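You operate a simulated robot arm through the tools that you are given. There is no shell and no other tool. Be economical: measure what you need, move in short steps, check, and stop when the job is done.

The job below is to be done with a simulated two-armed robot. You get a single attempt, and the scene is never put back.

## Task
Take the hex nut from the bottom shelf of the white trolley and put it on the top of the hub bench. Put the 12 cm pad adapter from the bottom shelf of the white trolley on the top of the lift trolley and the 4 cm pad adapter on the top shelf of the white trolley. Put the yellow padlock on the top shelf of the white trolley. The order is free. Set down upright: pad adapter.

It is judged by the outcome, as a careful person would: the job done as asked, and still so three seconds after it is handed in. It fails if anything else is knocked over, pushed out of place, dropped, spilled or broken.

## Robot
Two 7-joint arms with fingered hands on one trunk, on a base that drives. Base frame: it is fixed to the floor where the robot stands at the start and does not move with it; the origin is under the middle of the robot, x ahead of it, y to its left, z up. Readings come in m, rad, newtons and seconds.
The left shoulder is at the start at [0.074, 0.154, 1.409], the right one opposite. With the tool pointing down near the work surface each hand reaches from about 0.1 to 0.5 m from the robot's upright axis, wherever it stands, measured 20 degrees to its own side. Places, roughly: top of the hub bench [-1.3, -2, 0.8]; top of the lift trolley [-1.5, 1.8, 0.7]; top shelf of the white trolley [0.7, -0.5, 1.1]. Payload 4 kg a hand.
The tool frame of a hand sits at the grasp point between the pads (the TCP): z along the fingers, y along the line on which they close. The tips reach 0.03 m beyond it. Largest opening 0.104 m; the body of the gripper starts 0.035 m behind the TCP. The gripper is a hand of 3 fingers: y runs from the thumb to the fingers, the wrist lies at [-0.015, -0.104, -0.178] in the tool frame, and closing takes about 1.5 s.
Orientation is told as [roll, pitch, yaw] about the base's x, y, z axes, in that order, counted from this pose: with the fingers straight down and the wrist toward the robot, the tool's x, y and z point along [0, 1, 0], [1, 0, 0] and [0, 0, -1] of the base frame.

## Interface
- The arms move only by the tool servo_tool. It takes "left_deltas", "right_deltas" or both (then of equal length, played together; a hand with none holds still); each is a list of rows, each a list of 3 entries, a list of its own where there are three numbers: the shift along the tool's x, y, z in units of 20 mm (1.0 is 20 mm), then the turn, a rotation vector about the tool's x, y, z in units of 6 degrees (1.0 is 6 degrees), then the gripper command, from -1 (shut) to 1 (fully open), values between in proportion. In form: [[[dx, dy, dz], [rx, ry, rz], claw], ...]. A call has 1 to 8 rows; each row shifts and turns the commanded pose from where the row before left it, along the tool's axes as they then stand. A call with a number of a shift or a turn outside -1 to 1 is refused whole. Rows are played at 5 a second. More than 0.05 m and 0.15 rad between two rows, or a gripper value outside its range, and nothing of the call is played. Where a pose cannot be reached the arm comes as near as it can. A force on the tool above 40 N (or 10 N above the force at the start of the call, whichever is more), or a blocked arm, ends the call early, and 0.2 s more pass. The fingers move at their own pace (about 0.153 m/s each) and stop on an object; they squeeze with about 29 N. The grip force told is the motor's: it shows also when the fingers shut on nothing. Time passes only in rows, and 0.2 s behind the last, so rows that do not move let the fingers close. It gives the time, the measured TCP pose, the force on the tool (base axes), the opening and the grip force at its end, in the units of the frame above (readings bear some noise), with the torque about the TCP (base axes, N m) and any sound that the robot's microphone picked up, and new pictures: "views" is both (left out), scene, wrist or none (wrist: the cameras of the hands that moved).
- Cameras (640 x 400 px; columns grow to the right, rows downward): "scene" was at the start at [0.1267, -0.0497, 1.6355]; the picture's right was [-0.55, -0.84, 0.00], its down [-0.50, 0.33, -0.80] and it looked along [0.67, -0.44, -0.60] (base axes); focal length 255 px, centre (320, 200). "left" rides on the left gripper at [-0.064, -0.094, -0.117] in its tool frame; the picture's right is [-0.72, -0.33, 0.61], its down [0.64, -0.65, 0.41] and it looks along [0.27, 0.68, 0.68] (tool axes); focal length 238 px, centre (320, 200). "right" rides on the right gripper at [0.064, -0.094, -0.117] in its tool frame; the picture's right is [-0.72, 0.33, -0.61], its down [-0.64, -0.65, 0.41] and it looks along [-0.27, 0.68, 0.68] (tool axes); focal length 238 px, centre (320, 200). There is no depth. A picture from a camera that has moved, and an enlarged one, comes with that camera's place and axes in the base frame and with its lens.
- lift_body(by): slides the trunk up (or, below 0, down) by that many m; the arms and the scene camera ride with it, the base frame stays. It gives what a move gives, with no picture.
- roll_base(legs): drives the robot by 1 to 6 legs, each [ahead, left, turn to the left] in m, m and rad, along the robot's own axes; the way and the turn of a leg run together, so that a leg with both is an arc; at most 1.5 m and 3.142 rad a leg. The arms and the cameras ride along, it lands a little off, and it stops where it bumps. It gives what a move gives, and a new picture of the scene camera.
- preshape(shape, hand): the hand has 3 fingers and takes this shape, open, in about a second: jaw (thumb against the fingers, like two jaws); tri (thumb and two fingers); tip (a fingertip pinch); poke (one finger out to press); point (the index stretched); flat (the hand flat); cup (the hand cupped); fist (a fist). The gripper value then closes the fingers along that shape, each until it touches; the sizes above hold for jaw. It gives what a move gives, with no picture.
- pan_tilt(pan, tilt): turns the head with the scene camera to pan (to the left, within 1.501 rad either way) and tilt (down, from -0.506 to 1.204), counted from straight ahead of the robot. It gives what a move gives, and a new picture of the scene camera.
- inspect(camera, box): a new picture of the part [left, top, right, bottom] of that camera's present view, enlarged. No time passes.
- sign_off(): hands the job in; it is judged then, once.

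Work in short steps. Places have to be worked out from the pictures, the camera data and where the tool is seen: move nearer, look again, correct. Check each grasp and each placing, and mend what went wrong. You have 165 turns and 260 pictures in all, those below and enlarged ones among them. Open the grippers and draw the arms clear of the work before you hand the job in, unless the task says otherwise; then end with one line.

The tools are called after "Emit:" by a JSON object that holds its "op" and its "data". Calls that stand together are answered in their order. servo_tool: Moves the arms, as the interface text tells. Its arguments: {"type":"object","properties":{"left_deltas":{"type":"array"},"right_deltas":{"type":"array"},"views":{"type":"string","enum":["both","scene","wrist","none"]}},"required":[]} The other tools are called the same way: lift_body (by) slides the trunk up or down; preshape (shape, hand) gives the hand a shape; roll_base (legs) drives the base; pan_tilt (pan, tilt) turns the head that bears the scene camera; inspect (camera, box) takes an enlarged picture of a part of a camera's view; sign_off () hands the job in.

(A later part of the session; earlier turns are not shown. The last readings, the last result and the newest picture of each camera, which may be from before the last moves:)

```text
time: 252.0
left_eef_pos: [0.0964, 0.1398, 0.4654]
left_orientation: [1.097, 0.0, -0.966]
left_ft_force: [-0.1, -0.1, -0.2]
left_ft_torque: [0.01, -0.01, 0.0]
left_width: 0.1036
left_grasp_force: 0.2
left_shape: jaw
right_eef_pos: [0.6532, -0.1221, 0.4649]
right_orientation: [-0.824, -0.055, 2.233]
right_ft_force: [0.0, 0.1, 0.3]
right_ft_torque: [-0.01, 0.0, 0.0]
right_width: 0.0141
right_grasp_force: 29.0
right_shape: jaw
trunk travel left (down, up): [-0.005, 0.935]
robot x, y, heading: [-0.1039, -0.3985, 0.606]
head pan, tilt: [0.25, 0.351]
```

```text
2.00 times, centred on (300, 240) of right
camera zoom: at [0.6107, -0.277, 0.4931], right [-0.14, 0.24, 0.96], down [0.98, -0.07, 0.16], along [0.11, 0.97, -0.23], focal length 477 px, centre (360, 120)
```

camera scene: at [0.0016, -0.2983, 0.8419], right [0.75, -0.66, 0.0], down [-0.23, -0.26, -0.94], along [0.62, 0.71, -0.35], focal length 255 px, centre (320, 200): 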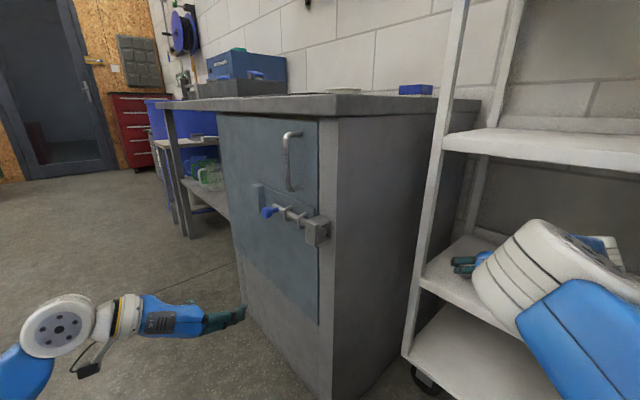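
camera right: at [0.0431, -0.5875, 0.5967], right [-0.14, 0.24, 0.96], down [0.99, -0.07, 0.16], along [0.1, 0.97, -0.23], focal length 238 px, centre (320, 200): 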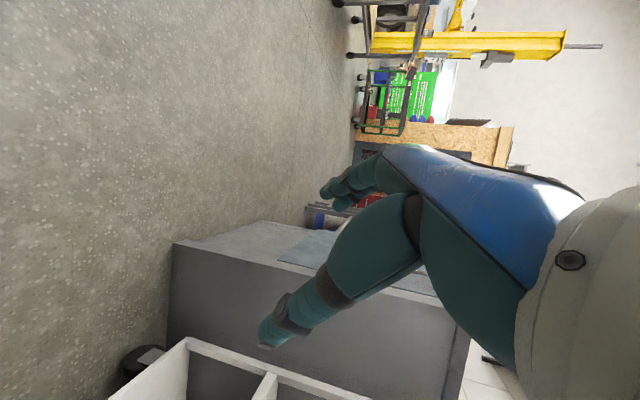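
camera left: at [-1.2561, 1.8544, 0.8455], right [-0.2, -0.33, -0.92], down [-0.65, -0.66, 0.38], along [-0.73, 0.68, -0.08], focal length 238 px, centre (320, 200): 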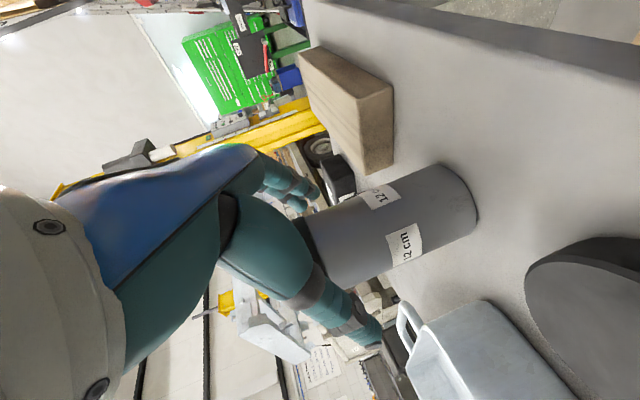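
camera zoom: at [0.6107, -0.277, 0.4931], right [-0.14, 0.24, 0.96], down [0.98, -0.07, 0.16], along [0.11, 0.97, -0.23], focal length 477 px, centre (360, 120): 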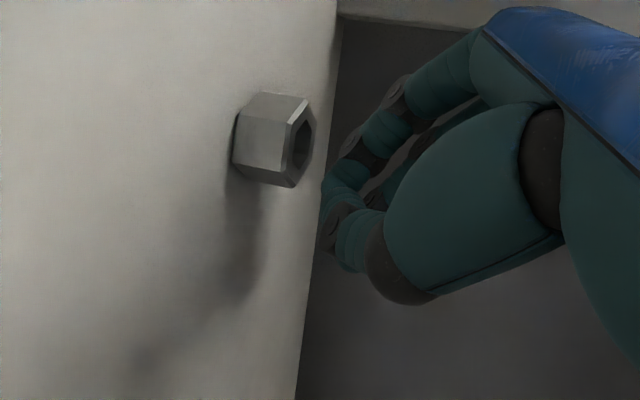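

The nut slipped out under the slanted fingers (now ≈(0.638,-0.131)). I raise, reopen and tilt the hand steeper so the fingers straddle the nut vertically.

Emit:
{"op": "servo_tool", "data": {"right_deltas": [[[-0.73, 0, -0.68], [0, 0, 0], -1], [[-0.73, 0, -0.68], [0, 0, 0], -1], [[0, 0, 0], [0, 0.95, 0], 0.5], [[0, 0, 0], [0, 0.95, 0], 0.5], [[0, 0, 0], [0, 0.95, 0], 0.5], [[0, 0, 0], [0, 0.95, 0], 0.5], [[0, 0, 0], [0, 0.95, 0], 0.5]], "views": "both"}}

```text
time: 253.6
left_eef_pos: [0.0948, 0.1404, 0.4644]
left_orientation: [1.092, -0.001, -0.966]
left_ft_force: [0.6, -0.1, -0.3]
left_ft_torque: [0.02, -0.02, 0.03]
left_width: 0.1038
left_grasp_force: 0.1
left_shape: jaw
right_eef_pos: [0.6358, -0.1296, 0.5032]
right_orientation: [-0.324, -0.053, 2.232]
right_ft_force: [-0.4, -0.2, 0.2]
right_ft_torque: [-0.02, 0.03, 0.02]
right_width: 0.0779
right_grasp_force: 0.1
right_shape: jaw
right hand out of reach, approached as far as the arm can: row 7
trunk travel left (down, up): [-0.005, 0.935]
robot x, y, heading: [-0.1019, -0.3951, 0.606]
head pan, tilt: [0.25, 0.351]
camera scene: at [0.0014, -0.2977, 0.8419], right [0.75, -0.66, 0.0], down [-0.23, -0.26, -0.94], along [0.62, 0.71, -0.35], focal length 255 px, centre (320, 200)
camera right: at [0.6215, -0.2676, 0.5911], right [0.21, 0.52, 0.83], down [0.98, -0.06, -0.21], along [-0.07, 0.85, -0.52], focal length 238 px, centre (320, 200)
```

scene: 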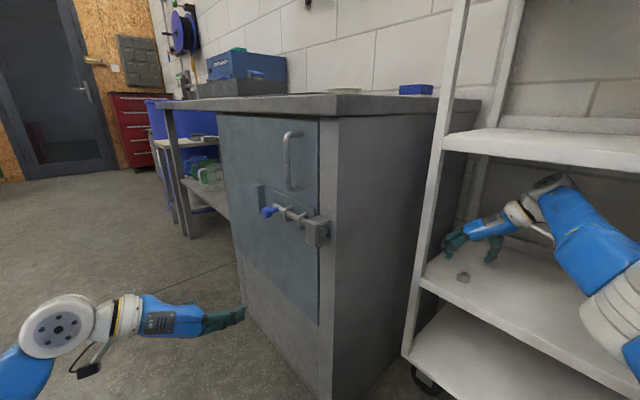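
right: 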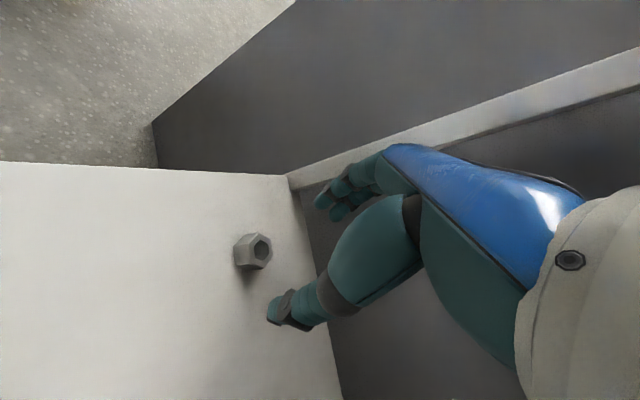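

Now a clear view: the nut is at ≈(0.640,-0.123), almost directly below the hand. I lower 4 cm and look.

Emit:
{"op": "servo_tool", "data": {"right_deltas": [[[0.23, 0.04, 0.69], [0, 0, 0], 0.5], [[0.23, 0.04, 0.69], [0, 0, 0], 0.5], [[0.23, 0.04, 0.69], [0, 0, 0], 0.5]], "views": "wrist"}}

Emit:
{"op": "inspect", "data": {"camera": "scene", "box": [420, 200, 540, 300]}}

```text
time: 254.4
left_eef_pos: [0.0953, 0.1393, 0.464]
left_orientation: [1.093, 0.001, -0.968]
left_ft_force: [0.8, -0.5, 0.2]
left_ft_torque: [-0.03, 0.0, 0.02]
left_width: 0.1037
left_grasp_force: 0.0
left_shape: jaw
right_eef_pos: [0.6355, -0.1275, 0.4618]
right_orientation: [-0.328, -0.055, 2.232]
right_ft_force: [0.3, -0.7, 0.2]
right_ft_torque: [0.0, 0.02, 0.03]
right_width: 0.0779
right_grasp_force: 0.2
right_shape: jaw
trunk travel left (down, up): [-0.005, 0.935]
robot x, y, heading: [-0.0975, -0.3972, 0.603]
head pan, tilt: [0.25, 0.351]
camera right: at [0.6195, -0.2644, 0.5475], right [0.21, 0.52, 0.83], down [0.98, -0.05, -0.21], along [-0.07, 0.85, -0.52], focal length 238 px, centre (320, 200)
```

right: 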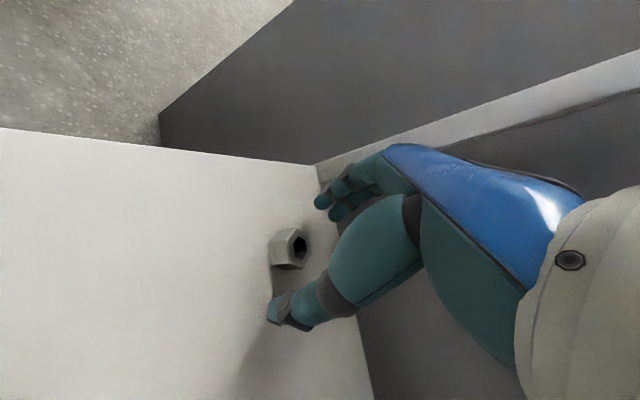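

```text
4.00 times, centred on (480, 250) of scene
camera zoom: at [0.0017, -0.2985, 0.842], right [0.75, -0.66, 0.0], down [-0.23, -0.26, -0.94], along [0.62, 0.71, -0.35], focal length 1020 px, centre (-320, 0)
```

zoom: 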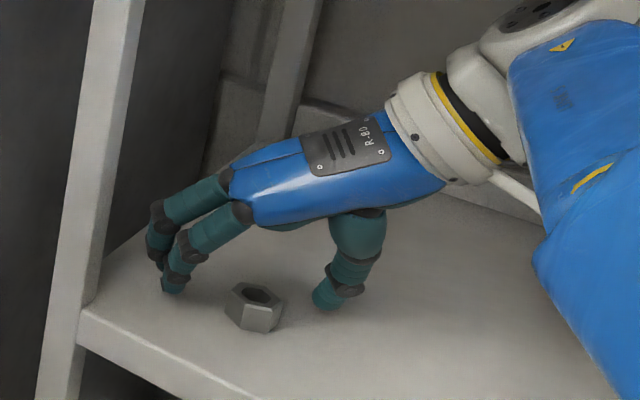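

The fingers straddle the nut. Lower ~1.8 cm more and look before closing.

Emit:
{"op": "servo_tool", "data": {"right_deltas": [[[0.15, 0.02, 0.45], [0, 0, 0], 0.5], [[0.13, 0.02, 0.38], [0, 0, 0], 0.5]], "views": "none"}}

Emit:
{"op": "inspect", "data": {"camera": "scene", "box": [420, 200, 540, 300]}}

Emit:
{"op": "inspect", "data": {"camera": "right", "box": [220, 140, 420, 340]}}

```text
time: 255.0
left_eef_pos: [0.0939, 0.1389, 0.4662]
left_orientation: [1.099, -0.002, -0.967]
left_ft_force: [-0.9, -0.5, 0.8]
left_ft_torque: [-0.01, -0.04, 0.01]
left_width: 0.1038
left_grasp_force: 0.0
left_shape: jaw
right_eef_pos: [0.6321, -0.1242, 0.451]
right_orientation: [-0.335, -0.053, 2.234]
right_ft_force: [-5.8, -2.8, 20.8]
right_ft_torque: [-0.79, -0.59, -0.28]
right_width: 0.078
right_grasp_force: 0.0
right_shape: jaw
trunk travel left (down, up): [-0.005, 0.935]
robot x, y, heading: [-0.1001, -0.3989, 0.609]
head pan, tilt: [0.25, 0.351]
```

```text
4.00 times, centred on (480, 250) of scene
camera zoom: at [-0.0021, -0.2991, 0.8431], right [0.75, -0.66, 0.0], down [-0.22, -0.26, -0.94], along [0.62, 0.71, -0.34], focal length 1020 px, centre (-320, 0)
```

zoom: 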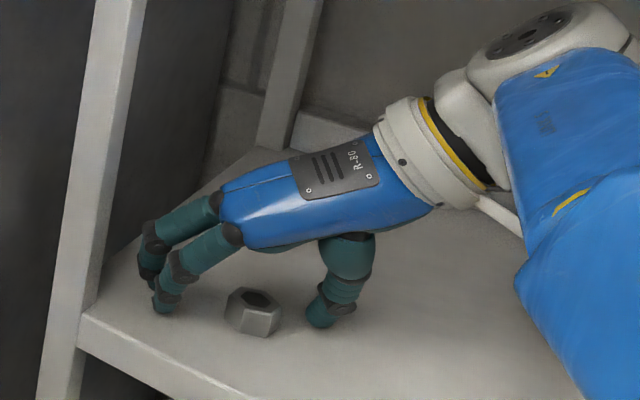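

```text
2.00 times, centred on (320, 240) of right
camera zoom: at [0.6161, -0.2624, 0.5357], right [0.2, 0.52, 0.83], down [0.98, -0.05, -0.21], along [-0.06, 0.85, -0.51], focal length 477 px, centre (320, 120)
```

zoom: 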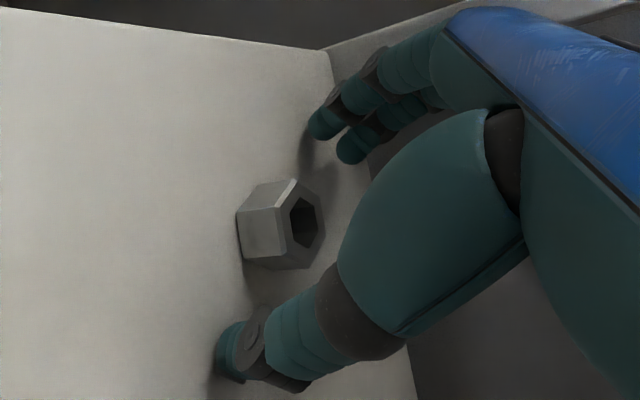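

Tips touch the shelf (20 N). Raise 6 mm to relieve and close on the nut.

Emit:
{"op": "servo_tool", "data": {"right_deltas": [[[-0.08, 0, -0.28], [0, 0, 0], 0.5], [[0, 0, 0], [0, 0, 0], 0.1], [[0, 0, 0], [0, 0, 0], -0.3], [[0, 0, 0], [0, 0, 0], -1], [[0, 0, 0], [0, 0, 0], -1], [[0, 0, 0], [0, 0, 0], -1], [[0, 0, 0], [0, 0, 0], -1]], "views": "none"}}

Emit:
{"op": "inspect", "data": {"camera": "scene", "box": [420, 200, 540, 300]}}

```text
time: 256.6
left_eef_pos: [0.0959, 0.1388, 0.4656]
left_orientation: [1.094, 0.0, -0.967]
left_ft_force: [-1.0, 0.5, -0.7]
left_ft_torque: [-0.03, 0.0, -0.01]
left_width: 0.1037
left_grasp_force: 0.1
left_shape: jaw
right_eef_pos: [0.6341, -0.1258, 0.4498]
right_orientation: [-0.327, -0.054, 2.232]
right_ft_force: [0.4, 0.1, 0.4]
right_ft_torque: [0.01, -0.01, 0.0]
right_width: 0.0129
right_grasp_force: 28.3
right_shape: jaw
trunk travel left (down, up): [-0.005, 0.935]
robot x, y, heading: [-0.1026, -0.398, 0.606]
head pan, tilt: [0.25, 0.351]
```

```text
4.00 times, centred on (480, 250) of scene
camera zoom: at [0.0017, -0.2984, 0.842], right [0.75, -0.66, 0.0], down [-0.23, -0.26, -0.94], along [0.62, 0.71, -0.35], focal length 1020 px, centre (-320, 0)
```

zoom: 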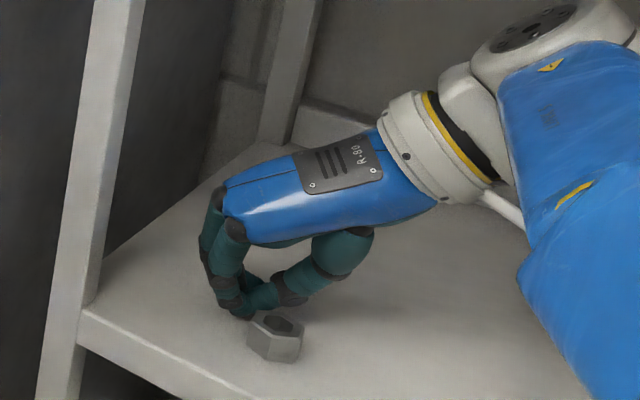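

The nut squeezed out again toward the robot. I raise, open, and examine its orientation.

Emit:
{"op": "servo_tool", "data": {"right_deltas": [[[-0.2, 0, -0.7], [0, 0, 0], -1], [[-0.3, 0, -0.95], [0, 0, 0], -1], [[-0.3, 0, -0.95], [0, 0, 0], -1], [[0, 0, 0], [0, 0, 0], 0.5], [[0, 0, 0], [0, 0, 0], 0.5], [[0, 0, 0], [0, 0, 0], 0.5]], "views": "none"}}

Emit:
{"op": "inspect", "data": {"camera": "scene", "box": [430, 220, 530, 310]}}

Emit:
{"op": "inspect", "data": {"camera": "right", "box": [160, 150, 360, 350]}}

```text
time: 258.0
left_eef_pos: [0.095, 0.1396, 0.4649]
left_orientation: [1.094, 0.0, -0.966]
left_ft_force: [-0.6, -0.4, -0.6]
left_ft_torque: [0.01, 0.0, -0.04]
left_width: 0.1036
left_grasp_force: 0.1
left_shape: jaw
right_eef_pos: [0.6347, -0.128, 0.5042]
right_orientation: [-0.325, -0.055, 2.23]
right_ft_force: [0.8, 0.7, -0.1]
right_ft_torque: [-0.01, 0.04, 0.02]
right_width: 0.0778
right_grasp_force: 0.0
right_shape: jaw
trunk travel left (down, up): [-0.005, 0.935]
robot x, y, heading: [-0.1063, -0.3987, 0.609]
head pan, tilt: [0.25, 0.351]
```

```text
4.44 times, centred on (480, 265) of scene
camera zoom: at [0.0017, -0.2985, 0.842], right [0.75, -0.66, 0.0], down [-0.23, -0.26, -0.94], along [0.62, 0.71, -0.35], focal length 1133 px, centre (-391, -89)
```

zoom: 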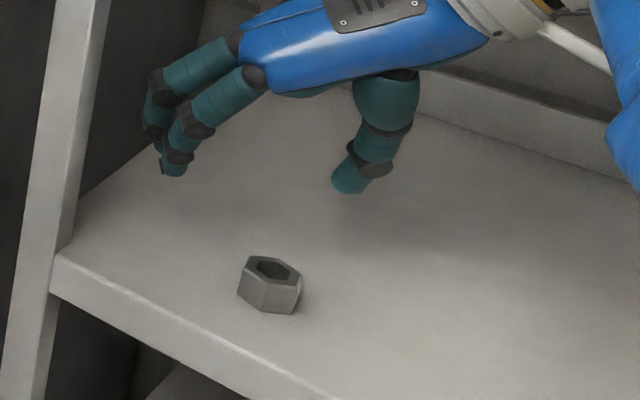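

```text
2.00 times, centred on (260, 250) of right
camera zoom: at [0.6192, -0.2667, 0.5904], right [0.21, 0.52, 0.83], down [0.98, -0.05, -0.21], along [-0.07, 0.85, -0.52], focal length 477 px, centre (440, 100)
```

zoom: 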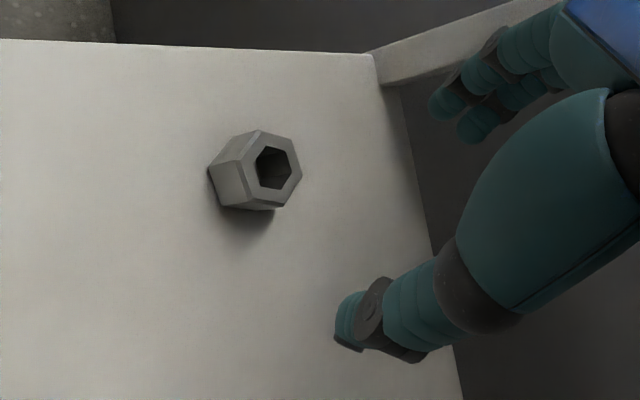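

Nut at ≈(0.620,-0.146). Visually the jaw line was ~7 mm beyond it; I reposition 3.5 cm back along the approach and compare.

Emit:
{"op": "servo_tool", "data": {"right_deltas": [[[0.83, -0.15, -0.28], [0, 0, 0], 0.5], [[0.83, -0.15, -0.28], [0, 0, 0], 0.5], [[0.2, 0, 0.6], [0, 0, 0], 0.5], [[0.2, 0, 0.6], [0, 0, 0], 0.5], [[0.22, 0, 0.7], [0, 0, 0], 0.5]], "views": "none"}}

Emit:
{"op": "inspect", "data": {"camera": "scene", "box": [430, 220, 530, 310]}}

Emit:
{"op": "inspect", "data": {"camera": "right", "box": [200, 140, 400, 340]}}

```text
time: 259.2
left_eef_pos: [0.0944, 0.1405, 0.4643]
left_orientation: [1.095, 0.0, -0.968]
left_ft_force: [0.3, 0.5, 0.5]
left_ft_torque: [-0.01, 0.05, -0.03]
left_width: 0.1039
left_grasp_force: 0.0
left_shape: jaw
right_eef_pos: [0.6094, -0.1537, 0.4645]
right_orientation: [-0.328, -0.054, 2.231]
right_ft_force: [-0.2, 0.1, -0.5]
right_ft_torque: [-0.01, 0.0, -0.03]
right_width: 0.0779
right_grasp_force: 0.0
right_shape: jaw
trunk travel left (down, up): [-0.005, 0.935]
robot x, y, heading: [-0.0985, -0.3963, 0.604]
head pan, tilt: [0.25, 0.351]
```

```text
4.44 times, centred on (480, 265) of scene
camera zoom: at [0.0016, -0.2984, 0.842], right [0.75, -0.66, 0.0], down [-0.23, -0.26, -0.94], along [0.62, 0.71, -0.35], focal length 1133 px, centre (-391, -89)
```

zoom: 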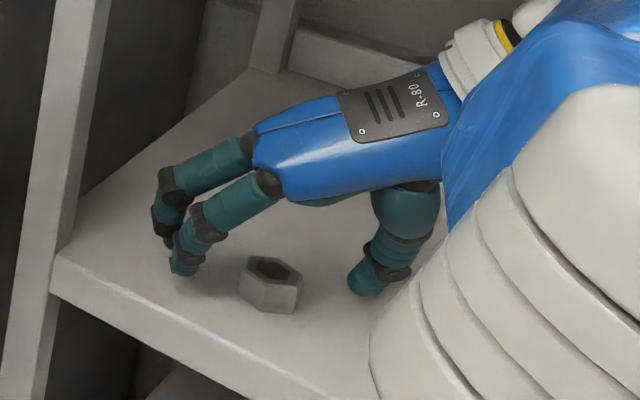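

```text
2.00 times, centred on (300, 240) of right
camera zoom: at [0.5931, -0.291, 0.5499], right [0.21, 0.52, 0.83], down [0.98, -0.05, -0.21], along [-0.07, 0.85, -0.52], focal length 477 px, centre (360, 120)
```

zoom: 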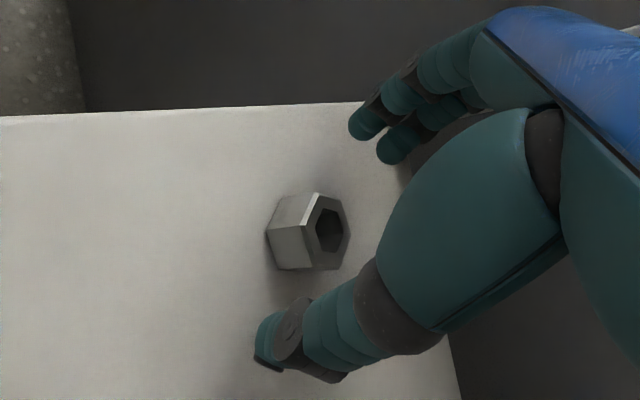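

Projecting the lowering, the jaw line would be ~9 mm too near; I correct forward 9 mm while lowering to just above contact.

Emit:
{"op": "servo_tool", "data": {"right_deltas": [[[-0.43, 0, 0.14], [0, 0, 0], 0.5], [[0.13, 0, 0.4], [0, 0, 0], 0.5], [[0.1, 0, 0.32], [0, 0, 0], 0.5]], "views": "none"}}

Emit:
{"op": "inspect", "data": {"camera": "scene", "box": [430, 220, 530, 310]}}

Emit:
{"op": "inspect", "data": {"camera": "right", "box": [200, 140, 400, 340]}}

```text
time: 260.0
left_eef_pos: [0.0947, 0.1395, 0.4664]
left_orientation: [1.094, 0.0, -0.967]
left_ft_force: [0.8, 0.1, 0.2]
left_ft_torque: [0.03, 0.0, 0.02]
left_width: 0.1036
left_grasp_force: 0.0
left_shape: jaw
right_eef_pos: [0.6154, -0.146, 0.452]
right_orientation: [-0.329, -0.055, 2.231]
right_ft_force: [-1.9, -1.2, 6.3]
right_ft_torque: [-0.24, -0.2, -0.05]
right_width: 0.0782
right_grasp_force: 0.0
right_shape: jaw
trunk travel left (down, up): [-0.005, 0.935]
robot x, y, heading: [-0.0967, -0.3978, 0.603]
head pan, tilt: [0.25, 0.351]
```

```text
4.44 times, centred on (480, 265) of scene
camera zoom: at [0.0005, -0.2986, 0.8424], right [0.75, -0.66, 0.0], down [-0.23, -0.26, -0.94], along [0.62, 0.71, -0.34], focal length 1133 px, centre (-391, -89)
```

zoom: 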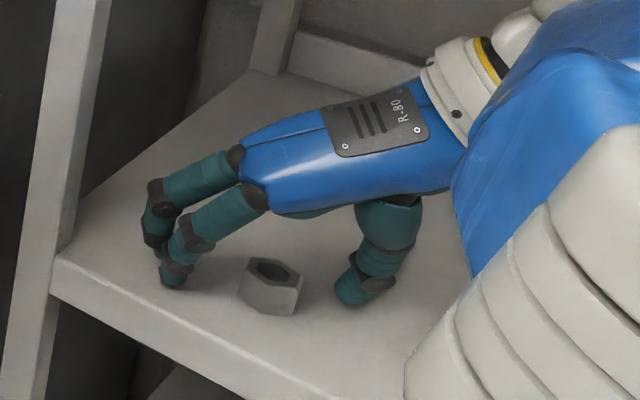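

```text
2.00 times, centred on (300, 240) of right
camera zoom: at [0.5994, -0.2845, 0.5371], right [0.21, 0.52, 0.83], down [0.98, -0.05, -0.21], along [-0.06, 0.85, -0.52], focal length 477 px, centre (360, 120)
```

zoom: 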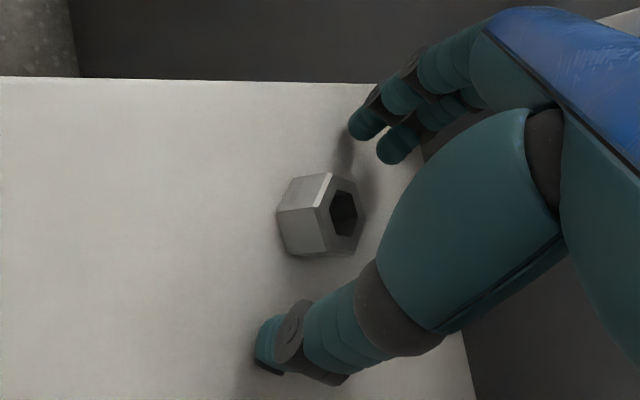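

Contact at TCP 0.452 shows the shelf is at ≈0.42; the nut center is ≈1 cm nearer the robot than the jaw line. I back 1 cm, ease up 3 mm, and close.

Emit:
{"op": "servo_tool", "data": {"right_deltas": [[[0.42, 0, -0.3], [0, 0, 0], 0.5], [[0, 0, 0], [0, 0, 0], 0.1], [[0, 0, 0], [0, 0, 0], -0.3], [[0, 0, 0], [0, 0, 0], -1], [[0, 0, 0], [0, 0, 0], -1], [[0, 0, 0], [0, 0, 0], -1], [[0, 0, 0], [0, 0, 0], -1]], "views": "none"}}

Emit:
{"op": "inspect", "data": {"camera": "scene", "box": [430, 220, 530, 310]}}

Emit:
{"op": "inspect", "data": {"camera": "right", "box": [200, 140, 400, 340]}}

```text
time: 261.6
left_eef_pos: [0.0954, 0.1398, 0.4655]
left_orientation: [1.095, 0.0, -0.967]
left_ft_force: [0.5, 1.1, -1.0]
left_ft_torque: [0.01, -0.01, -0.02]
left_width: 0.1039
left_grasp_force: 0.1
left_shape: jaw
right_eef_pos: [0.6087, -0.1528, 0.4528]
right_orientation: [-0.325, -0.055, 2.233]
right_ft_force: [0.0, 0.6, 0.0]
right_ft_torque: [0.01, 0.02, 0.0]
right_width: 0.0207
right_grasp_force: 29.0
right_shape: jaw
trunk travel left (down, up): [-0.005, 0.935]
robot x, y, heading: [-0.1012, -0.3957, 0.605]
head pan, tilt: [0.25, 0.351]
```

```text
4.44 times, centred on (480, 265) of scene
camera zoom: at [0.0016, -0.2983, 0.842], right [0.75, -0.66, 0.0], down [-0.23, -0.26, -0.94], along [0.62, 0.71, -0.35], focal length 1133 px, centre (-391, -89)
```

zoom: 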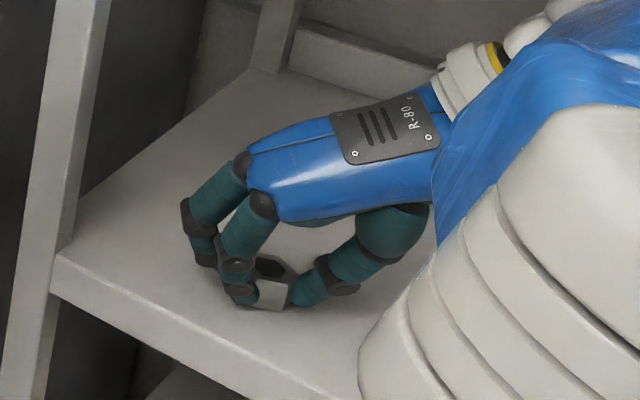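

```text
2.00 times, centred on (300, 240) of right
camera zoom: at [0.5923, -0.2906, 0.5379], right [0.21, 0.52, 0.83], down [0.98, -0.05, -0.21], along [-0.07, 0.85, -0.52], focal length 477 px, centre (360, 120)
```

zoom: 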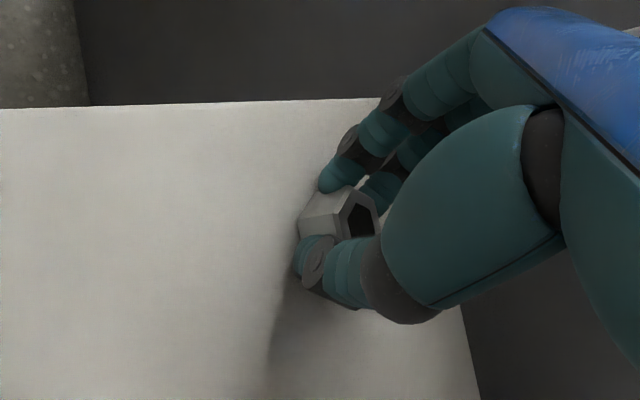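

The nut is held between thumb and fingers. Lift gently.

Emit:
{"op": "servo_tool", "data": {"right_deltas": [[[-0.1, 0, -0.3], [0, 0, 0], -1], [[-0.16, 0, -0.5], [0, 0, 0], -1], [[-0.3, 0, -0.9], [0, 0, 0], -1], [[0, 0, 0], [0, 0, 0], -1]], "views": "wrist"}}

Emit:
{"op": "inspect", "data": {"camera": "scene", "box": [430, 220, 530, 310]}}

```text
time: 262.6
left_eef_pos: [0.0957, 0.1398, 0.4662]
left_orientation: [1.094, 0.0, -0.968]
left_ft_force: [-0.4, 0.1, -0.3]
left_ft_torque: [-0.01, 0.01, 0.01]
left_width: 0.104
left_grasp_force: 0.1
left_shape: jaw
right_eef_pos: [0.6098, -0.1547, 0.4879]
right_orientation: [-0.326, -0.056, 2.232]
right_ft_force: [0.0, -0.2, -0.9]
right_ft_torque: [-0.01, 0.04, 0.02]
right_width: 0.0207
right_grasp_force: 29.3
right_shape: jaw
trunk travel left (down, up): [-0.005, 0.935]
robot x, y, heading: [-0.1002, -0.4009, 0.605]
head pan, tilt: [0.25, 0.351]
camera right: at [0.5935, -0.2931, 0.5737], right [0.21, 0.52, 0.83], down [0.98, -0.05, -0.21], along [-0.07, 0.85, -0.52], focal length 238 px, centre (320, 200)
```

right: 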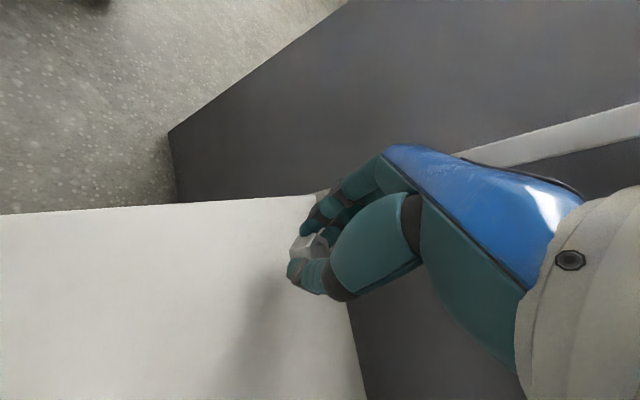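

```text
4.44 times, centred on (480, 265) of scene
camera zoom: at [0.0015, -0.2984, 0.842], right [0.75, -0.66, 0.0], down [-0.23, -0.26, -0.94], along [0.62, 0.71, -0.35], focal length 1133 px, centre (-391, -89)
```

zoom: 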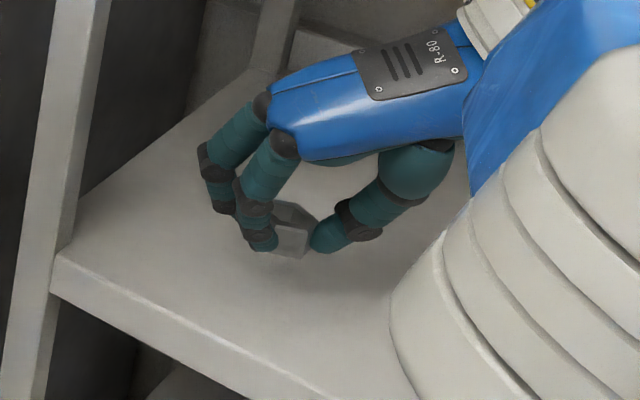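

Lifted. I back straight out of the shelf.

Emit:
{"op": "roll_base", "data": {"legs": [[-0.4, 0, 0]]}}

Emit:
{"op": "inspect", "data": {"camera": "right", "box": [200, 140, 400, 340]}}

```text
time: 265.1
left_eef_pos: [-0.2343, -0.0868, 0.4644]
left_orientation: [1.095, 0.001, -0.963]
left_ft_force: [-0.6, 0.4, 0.9]
left_ft_torque: [-0.02, -0.02, 0.01]
left_width: 0.1038
left_grasp_force: 0.0
left_shape: jaw
right_eef_pos: [0.2807, -0.3822, 0.4883]
right_orientation: [-0.326, -0.053, 2.233]
right_ft_force: [-0.3, -0.2, -0.9]
right_ft_torque: [0.0, -0.02, 0.01]
right_width: 0.0207
right_grasp_force: 29.4
right_shape: jaw
trunk travel left (down, up): [-0.005, 0.935]
robot x, y, heading: [-0.4307, -0.6302, 0.607]
head pan, tilt: [0.25, 0.351]
camera scene: at [-0.3272, -0.5261, 0.842], right [0.76, -0.65, 0.0], down [-0.23, -0.26, -0.94], along [0.61, 0.71, -0.35], focal length 255 px, centre (320, 200)
```

scene: 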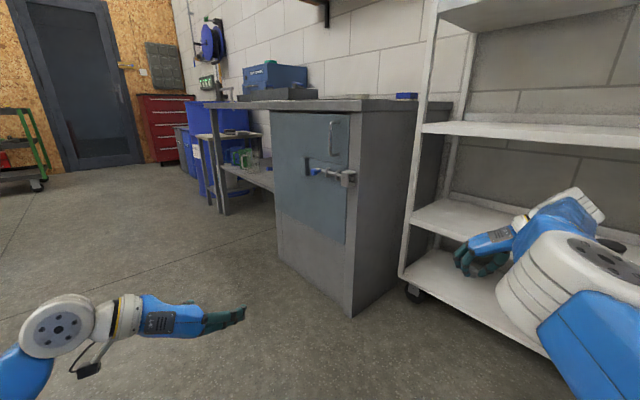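

```text
2.00 times, centred on (300, 240) of right
camera zoom: at [0.2648, -0.5195, 0.5735], right [0.21, 0.52, 0.83], down [0.98, -0.05, -0.21], along [-0.07, 0.85, -0.52], focal length 477 px, centre (360, 120)
```

zoom: 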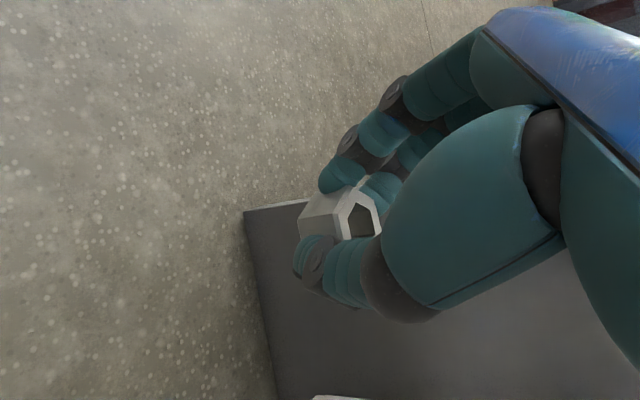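

Nut firmly held. I raise the trunk 0.6 m, then turn toward the hub bench.

Emit:
{"op": "lift_body", "data": {"by": 0.4}}

Emit:
{"op": "lift_body", "data": {"by": 0.2}}

Emit:
{"op": "roll_base", "data": {"legs": [[-0.3, 0, 0], [0, 0, -2.178]]}}

Emit:
{"op": "pan_tilt", "data": {"pan": 0.15, "tilt": 0.5}}

```text
time: 268.9
left_eef_pos: [-0.2349, -0.0882, 0.866]
left_orientation: [1.093, -0.001, -0.962]
left_ft_force: [-0.7, -0.9, 0.5]
left_ft_torque: [0.01, -0.01, 0.0]
left_width: 0.1038
left_grasp_force: 0.2
left_shape: jaw
right_eef_pos: [0.28, -0.3809, 0.8891]
right_orientation: [-0.329, -0.057, 2.235]
right_ft_force: [-0.1, 0.7, -1.2]
right_ft_torque: [0.01, -0.02, -0.03]
right_width: 0.0208
right_grasp_force: 29.1
right_shape: jaw
trunk travel left (down, up): [-0.405, 0.535]
robot x, y, heading: [-0.4297, -0.6223, 0.603]
head pan, tilt: [0.25, 0.351]
```

```text
time: 271.1
left_eef_pos: [-0.2343, -0.0874, 1.0659]
left_orientation: [1.096, 0.0, -0.963]
left_ft_force: [0.2, 0.0, 0.3]
left_ft_torque: [0.02, 0.0, -0.02]
left_width: 0.1039
left_grasp_force: 0.1
left_shape: jaw
right_eef_pos: [0.2812, -0.3808, 1.0891]
right_orientation: [-0.327, -0.056, 2.233]
right_ft_force: [0.2, -0.1, -1.3]
right_ft_torque: [0.0, 0.01, -0.01]
right_width: 0.0206
right_grasp_force: 29.1
right_shape: jaw
trunk travel left (down, up): [-0.605, 0.335]
robot x, y, heading: [-0.4305, -0.6212, 0.61]
head pan, tilt: [0.25, 0.351]
```

```text
time: 278.3
left_eef_pos: [-0.3454, -1.2652, 1.0658]
left_orientation: [1.094, 0.0, 3.133]
left_ft_force: [-0.6, 0.4, 1.1]
left_ft_torque: [0.05, 0.01, -0.01]
left_width: 0.1039
left_grasp_force: 0.1
left_shape: jaw
right_eef_pos: [-0.8837, -1.5167, 1.0881]
right_orientation: [-0.328, -0.054, 0.049]
right_ft_force: [-0.3, 0.0, -0.4]
right_ft_torque: [0.0, 0.04, -0.01]
right_width: 0.02
right_grasp_force: 29.1
right_shape: jaw
trunk travel left (down, up): [-0.605, 0.335]
robot x, y, heading: [-0.6746, -0.7967, -1.583]
head pan, tilt: [0.25, 0.351]
camera scene: at [-0.6511, -0.9412, 1.442], right [-0.97, -0.24, 0.0], down [-0.08, 0.34, -0.94], along [0.22, -0.91, -0.35], focal length 255 px, centre (320, 200)
```

scene: 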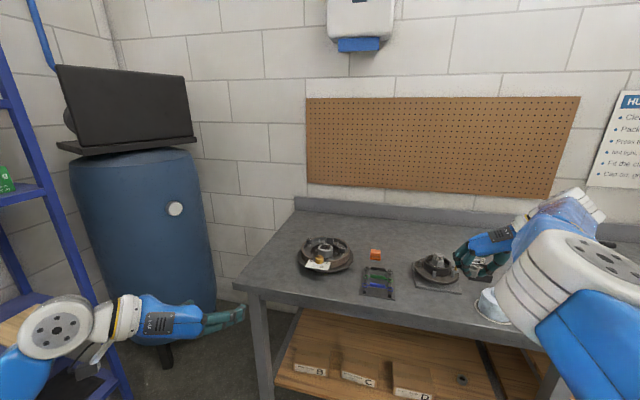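

```text
time: 279.0
left_eef_pos: [-0.3476, -1.2659, 1.0665]
left_orientation: [1.096, 0.001, 3.133]
left_ft_force: [-0.2, -0.1, 0.3]
left_ft_torque: [-0.02, -0.03, 0.03]
left_width: 0.1038
left_grasp_force: 0.0
left_shape: jaw
right_eef_pos: [-0.884, -1.5161, 1.0903]
right_orientation: [-0.329, -0.055, 0.048]
right_ft_force: [-0.6, -0.8, -0.8]
right_ft_torque: [0.0, -0.01, -0.02]
right_width: 0.0202
right_grasp_force: 29.1
right_shape: jaw
trunk travel left (down, up): [-0.605, 0.335]
robot x, y, heading: [-0.6749, -0.7929, -1.58]
head pan, tilt: [0.15, 0.499]
camera scene: at [-0.6608, -0.941, 1.4284], right [-0.99, -0.14, 0.0], down [-0.07, 0.48, -0.88], along [0.12, -0.87, -0.48], focal length 255 px, centre (320, 200)
```

scene: 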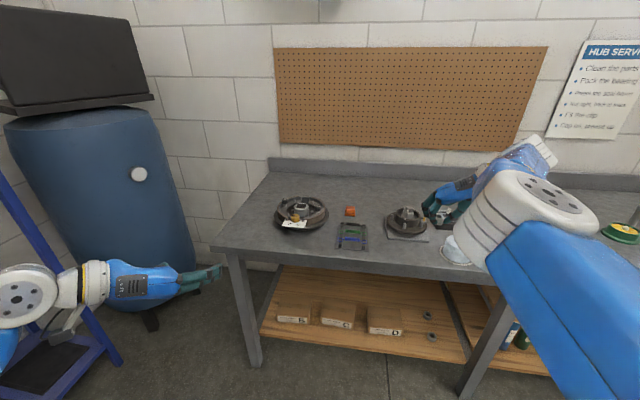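

The bench front is free in front of the drum at about (−0.44, −1.73). I move left 0.44 m and ahead 0.2 m.

Emit:
{"op": "roll_base", "data": {"legs": [[0, 0.44, 0], [0.2, 0, 0]]}}

Emit:
{"op": "pan_tilt", "data": {"pan": -0.1, "tilt": 0.7}}

Emit:
{"op": "inspect", "data": {"camera": "right", "box": [0, 0, 640, 400]}}

```text
time: 282.9
left_eef_pos: [0.096, -1.4638, 1.0673]
left_orientation: [1.098, -0.003, 3.133]
left_ft_force: [-0.1, 0.5, -0.6]
left_ft_torque: [0.03, -0.01, -0.02]
left_width: 0.1039
left_grasp_force: 0.1
left_shape: jaw
right_eef_pos: [-0.4426, -1.7152, 1.0935]
right_orientation: [-0.331, -0.051, 0.048]
right_ft_force: [0.7, 0.1, -0.1]
right_ft_torque: [0.02, 0.03, -0.04]
right_width: 0.0201
right_grasp_force: 29.1
right_shape: jaw
trunk travel left (down, up): [-0.605, 0.335]
robot x, y, heading: [-0.2352, -0.9976, -1.58]
head pan, tilt: [0.15, 0.499]
camera scene: at [-0.2179, -1.138, 1.4288], right [-0.99, -0.14, 0.0], down [-0.07, 0.47, -0.88], along [0.12, -0.87, -0.48], focal length 255 px, centre (320, 200)
```

scene: 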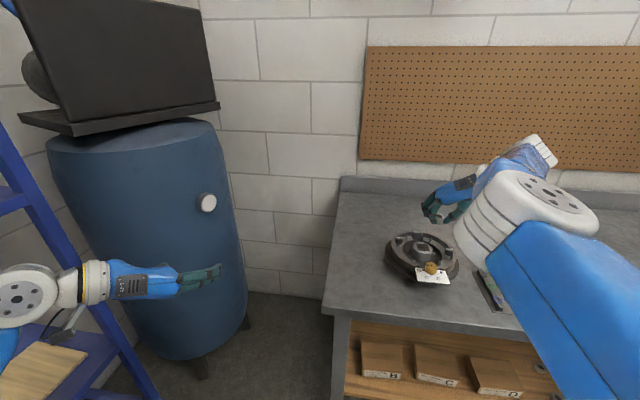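

```text
time: 283.6
left_eef_pos: [0.0937, -1.4661, 1.0669]
left_orientation: [1.097, -0.002, 3.134]
left_ft_force: [-0.2, -0.5, 0.2]
left_ft_torque: [-0.01, 0.01, 0.02]
left_width: 0.1037
left_grasp_force: 0.0
left_shape: jaw
right_eef_pos: [-0.4433, -1.7175, 1.0917]
right_orientation: [-0.33, -0.055, 0.049]
right_ft_force: [0.7, 0.5, -0.4]
right_ft_torque: [0.03, 0.0, 0.02]
right_width: 0.0201
right_grasp_force: 29.0
right_shape: jaw
trunk travel left (down, up): [-0.605, 0.335]
robot x, y, heading: [-0.2332, -0.9927, -1.581]
head pan, tilt: [-0.099, 0.7]
camera scene: at [-0.2424, -1.1372, 1.4106], right [-0.99, 0.11, 0.0], down [0.07, 0.64, -0.76], along [-0.08, -0.76, -0.65], focal length 255 px, centre (320, 200)
```

scene: 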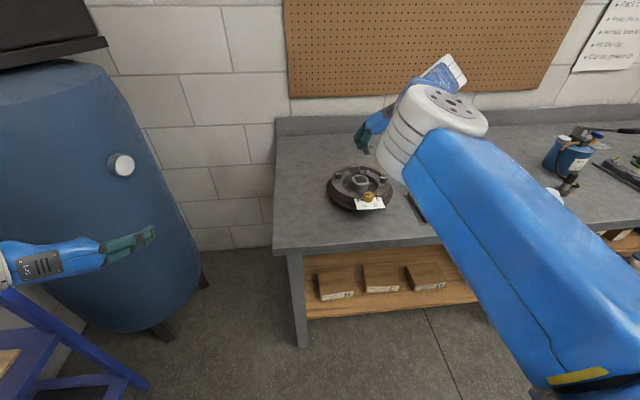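

```text
1.00 times, centred on (320, 200) of right (not enlarged: the box is as wide or as high as the picture)
camera zoom: at [-0.5469, -1.624, 1.1758], right [0.31, -0.47, 0.83], down [-0.61, -0.77, -0.21], along [0.74, -0.44, -0.52], focal length 238 px, centre (320, 200)
```

zoom: 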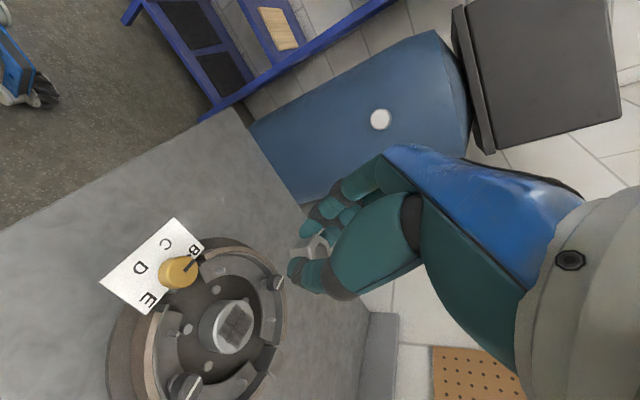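

The drum is nearer than thought; the free place is left of it at about (−0.25, −1.76). I shift left 0.19 m and ahead 0.035 m.

Emit:
{"op": "roll_base", "data": {"legs": [[0.035, 0.19, 0]]}}

Emit:
{"op": "lift_body", "data": {"by": -0.18}}

Emit:
{"op": "inspect", "data": {"camera": "right", "box": [0, 0, 640, 400]}}

Emit:
{"op": "inspect", "data": {"camera": "scene", "box": [0, 0, 640, 400]}}

```text
time: 285.2
left_eef_pos: [0.2787, -1.5009, 1.0674]
left_orientation: [1.097, 0.005, 3.134]
left_ft_force: [0.2, -1.1, 0.3]
left_ft_torque: [0.02, -0.05, 0.03]
left_width: 0.1035
left_grasp_force: 0.1
left_shape: jaw
right_eef_pos: [-0.2589, -1.7527, 1.0907]
right_orientation: [-0.333, -0.059, 0.051]
right_ft_force: [-0.7, 0.3, -0.9]
right_ft_torque: [0.01, 0.02, -0.02]
right_width: 0.0202
right_grasp_force: 28.6
right_shape: jaw
trunk travel left (down, up): [-0.605, 0.335]
robot x, y, heading: [-0.0445, -1.0327, -1.574]
head pan, tilt: [-0.099, 0.7]
camera scene: at [-0.0589, -1.1719, 1.4107], right [-0.99, 0.11, 0.0], down [0.07, 0.64, -0.76], along [-0.08, -0.76, -0.65], focal length 255 px, centre (320, 200)
```

scene: 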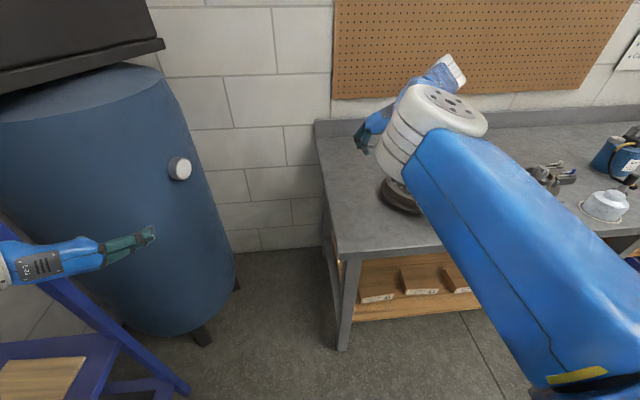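

```text
time: 287.2
left_eef_pos: [0.2828, -1.5007, 0.8876]
left_orientation: [1.098, -0.001, 3.135]
left_ft_force: [0.4, -0.7, 0.2]
left_ft_torque: [0.04, 0.01, 0.03]
left_width: 0.1039
left_grasp_force: 0.0
left_shape: jaw
right_eef_pos: [-0.2543, -1.7514, 0.9122]
right_orientation: [-0.333, -0.054, 0.051]
right_ft_force: [0.0, -0.1, -0.6]
right_ft_torque: [0.05, 0.0, -0.02]
right_width: 0.0198
right_grasp_force: 29.3
right_shape: jaw
trunk travel left (down, up): [-0.425, 0.515]
robot x, y, heading: [-0.042, -1.0367, -1.582]
head pan, tilt: [-0.099, 0.7]
```

```text
1.00 times, centred on (320, 200) of right (not enlarged: the box is as wide or as high as the picture)
camera zoom: at [-0.358, -1.6579, 0.997], right [0.3, -0.47, 0.83], down [-0.6, -0.77, -0.21], along [0.74, -0.44, -0.52], focal length 238 px, centre (320, 200)
```

zoom: 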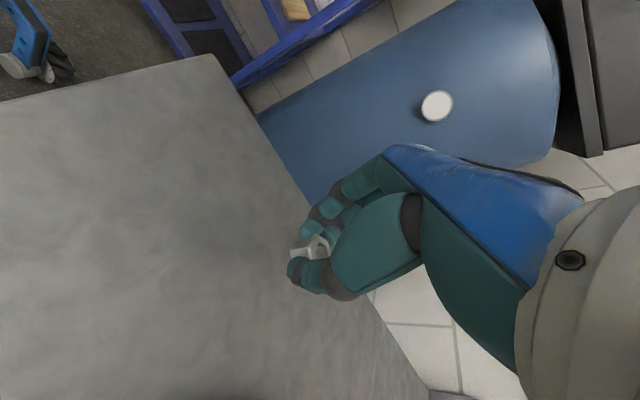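

```text
1.00 times, centred on (320, 200) of scene (not enlarged: the box is as wide or as high as the picture)
camera zoom: at [-0.0538, -1.1721, 1.2307], right [-0.99, 0.11, 0.0], down [0.07, 0.64, -0.76], along [-0.08, -0.76, -0.65], focal length 255 px, centre (320, 200)
```

zoom: 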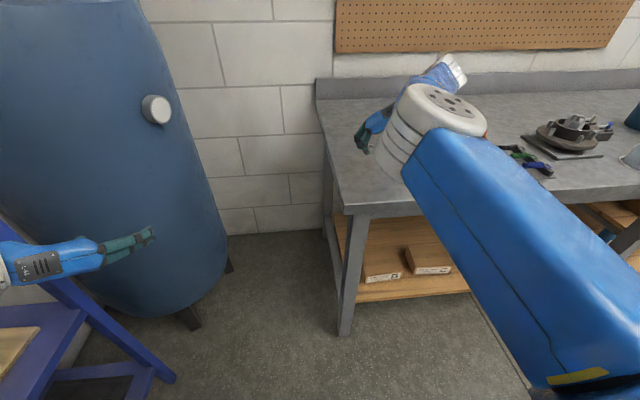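

Free surface below. I lower in small steps until contact.

Emit:
{"op": "lift_body", "data": {"by": -0.05}}

Emit:
{"op": "inspect", "data": {"camera": "right", "box": [200, 150, 420, 350]}}

```text
time: 288.1
left_eef_pos: [0.2829, -1.4981, 0.8397]
left_orientation: [1.104, -0.002, 3.135]
left_ft_force: [-0.4, -0.2, 0.2]
left_ft_torque: [0.02, 0.0, 0.01]
left_width: 0.1038
left_grasp_force: 0.1
left_shape: jaw
right_eef_pos: [-0.2532, -1.7497, 0.871]
right_orientation: [-0.347, -0.054, 0.051]
right_ft_force: [-2.7, -5.9, 33.2]
right_ft_torque: [-0.26, -0.04, -0.13]
right_width: 0.0208
right_grasp_force: 28.6
right_shape: jaw
trunk travel left (down, up): [-0.375, 0.565]
robot x, y, heading: [-0.0442, -1.0337, -1.575]
head pan, tilt: [-0.099, 0.7]
```

```text
2.00 times, centred on (310, 250) of right
camera zoom: at [-0.3568, -1.6547, 0.9541], right [0.3, -0.45, 0.84], down [-0.6, -0.77, -0.2], along [0.74, -0.45, -0.51], focal length 477 px, centre (340, 100)
```

zoom: 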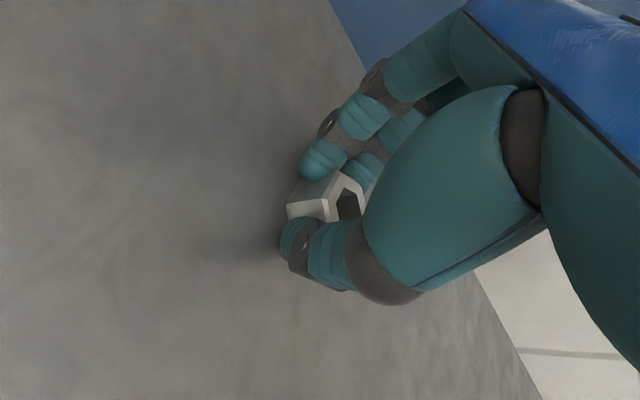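

Contact (33 N). I ease up 8 mm, then release.

Emit:
{"op": "lift_body", "data": {"by": 0.007}}

Emit:
{"op": "servo_tool", "data": {"right_deltas": [[[0, 0, 0], [0, 0, 0], -0.4], [[0, 0, 0], [0, 0, 0], 0.1], [[0, 0, 0], [0, 0, 0], 0.6], [[0, 0, 0], [0, 0, 0], 0.6]], "views": "wrist"}}

```text
time: 288.7
left_eef_pos: [0.2841, -1.4988, 0.8461]
left_orientation: [1.099, -0.002, 3.135]
left_ft_force: [-0.4, -0.1, 0.2]
left_ft_torque: [0.04, -0.01, 0.01]
left_width: 0.1037
left_grasp_force: 0.1
left_shape: jaw
right_eef_pos: [-0.2536, -1.7506, 0.871]
right_orientation: [-0.333, -0.053, 0.051]
right_ft_force: [0.3, -3.7, 19.6]
right_ft_torque: [-0.16, -0.11, -0.03]
right_width: 0.0206
right_grasp_force: 29.0
right_shape: jaw
trunk travel left (down, up): [-0.382, 0.558]
robot x, y, heading: [-0.0454, -1.0334, -1.579]
head pan, tilt: [-0.099, 0.7]
```

```text
time: 289.7
left_eef_pos: [0.2834, -1.4986, 0.8455]
left_orientation: [1.099, -0.001, 3.134]
left_ft_force: [-0.5, -0.5, -0.1]
left_ft_torque: [-0.02, -0.02, -0.01]
left_width: 0.1035
left_grasp_force: 0.1
left_shape: jaw
right_eef_pos: [-0.2541, -1.7501, 0.8705]
right_orientation: [-0.333, -0.052, 0.051]
right_ft_force: [3.5, 0.8, 12.4]
right_ft_torque: [-0.13, 0.5, -0.01]
right_width: 0.0818
right_grasp_force: 0.1
right_shape: jaw
trunk travel left (down, up): [-0.382, 0.558]
robot x, y, heading: [-0.0445, -1.0327, -1.578]
head pan, tilt: [-0.099, 0.7]
camera right: at [-0.357, -1.6564, 0.955], right [0.31, -0.46, 0.83], down [-0.6, -0.77, -0.21], along [0.74, -0.44, -0.52], focal length 238 px, centre (320, 200)
```

right: 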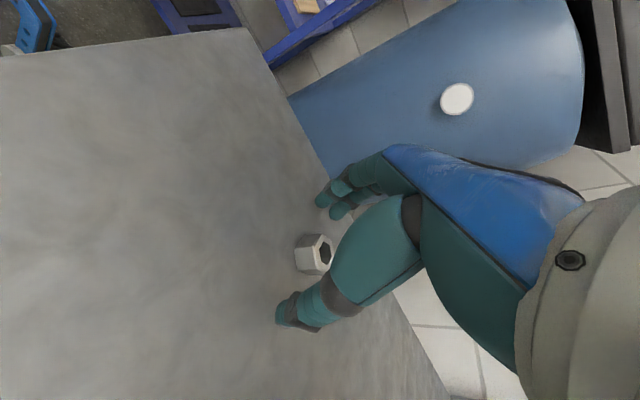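

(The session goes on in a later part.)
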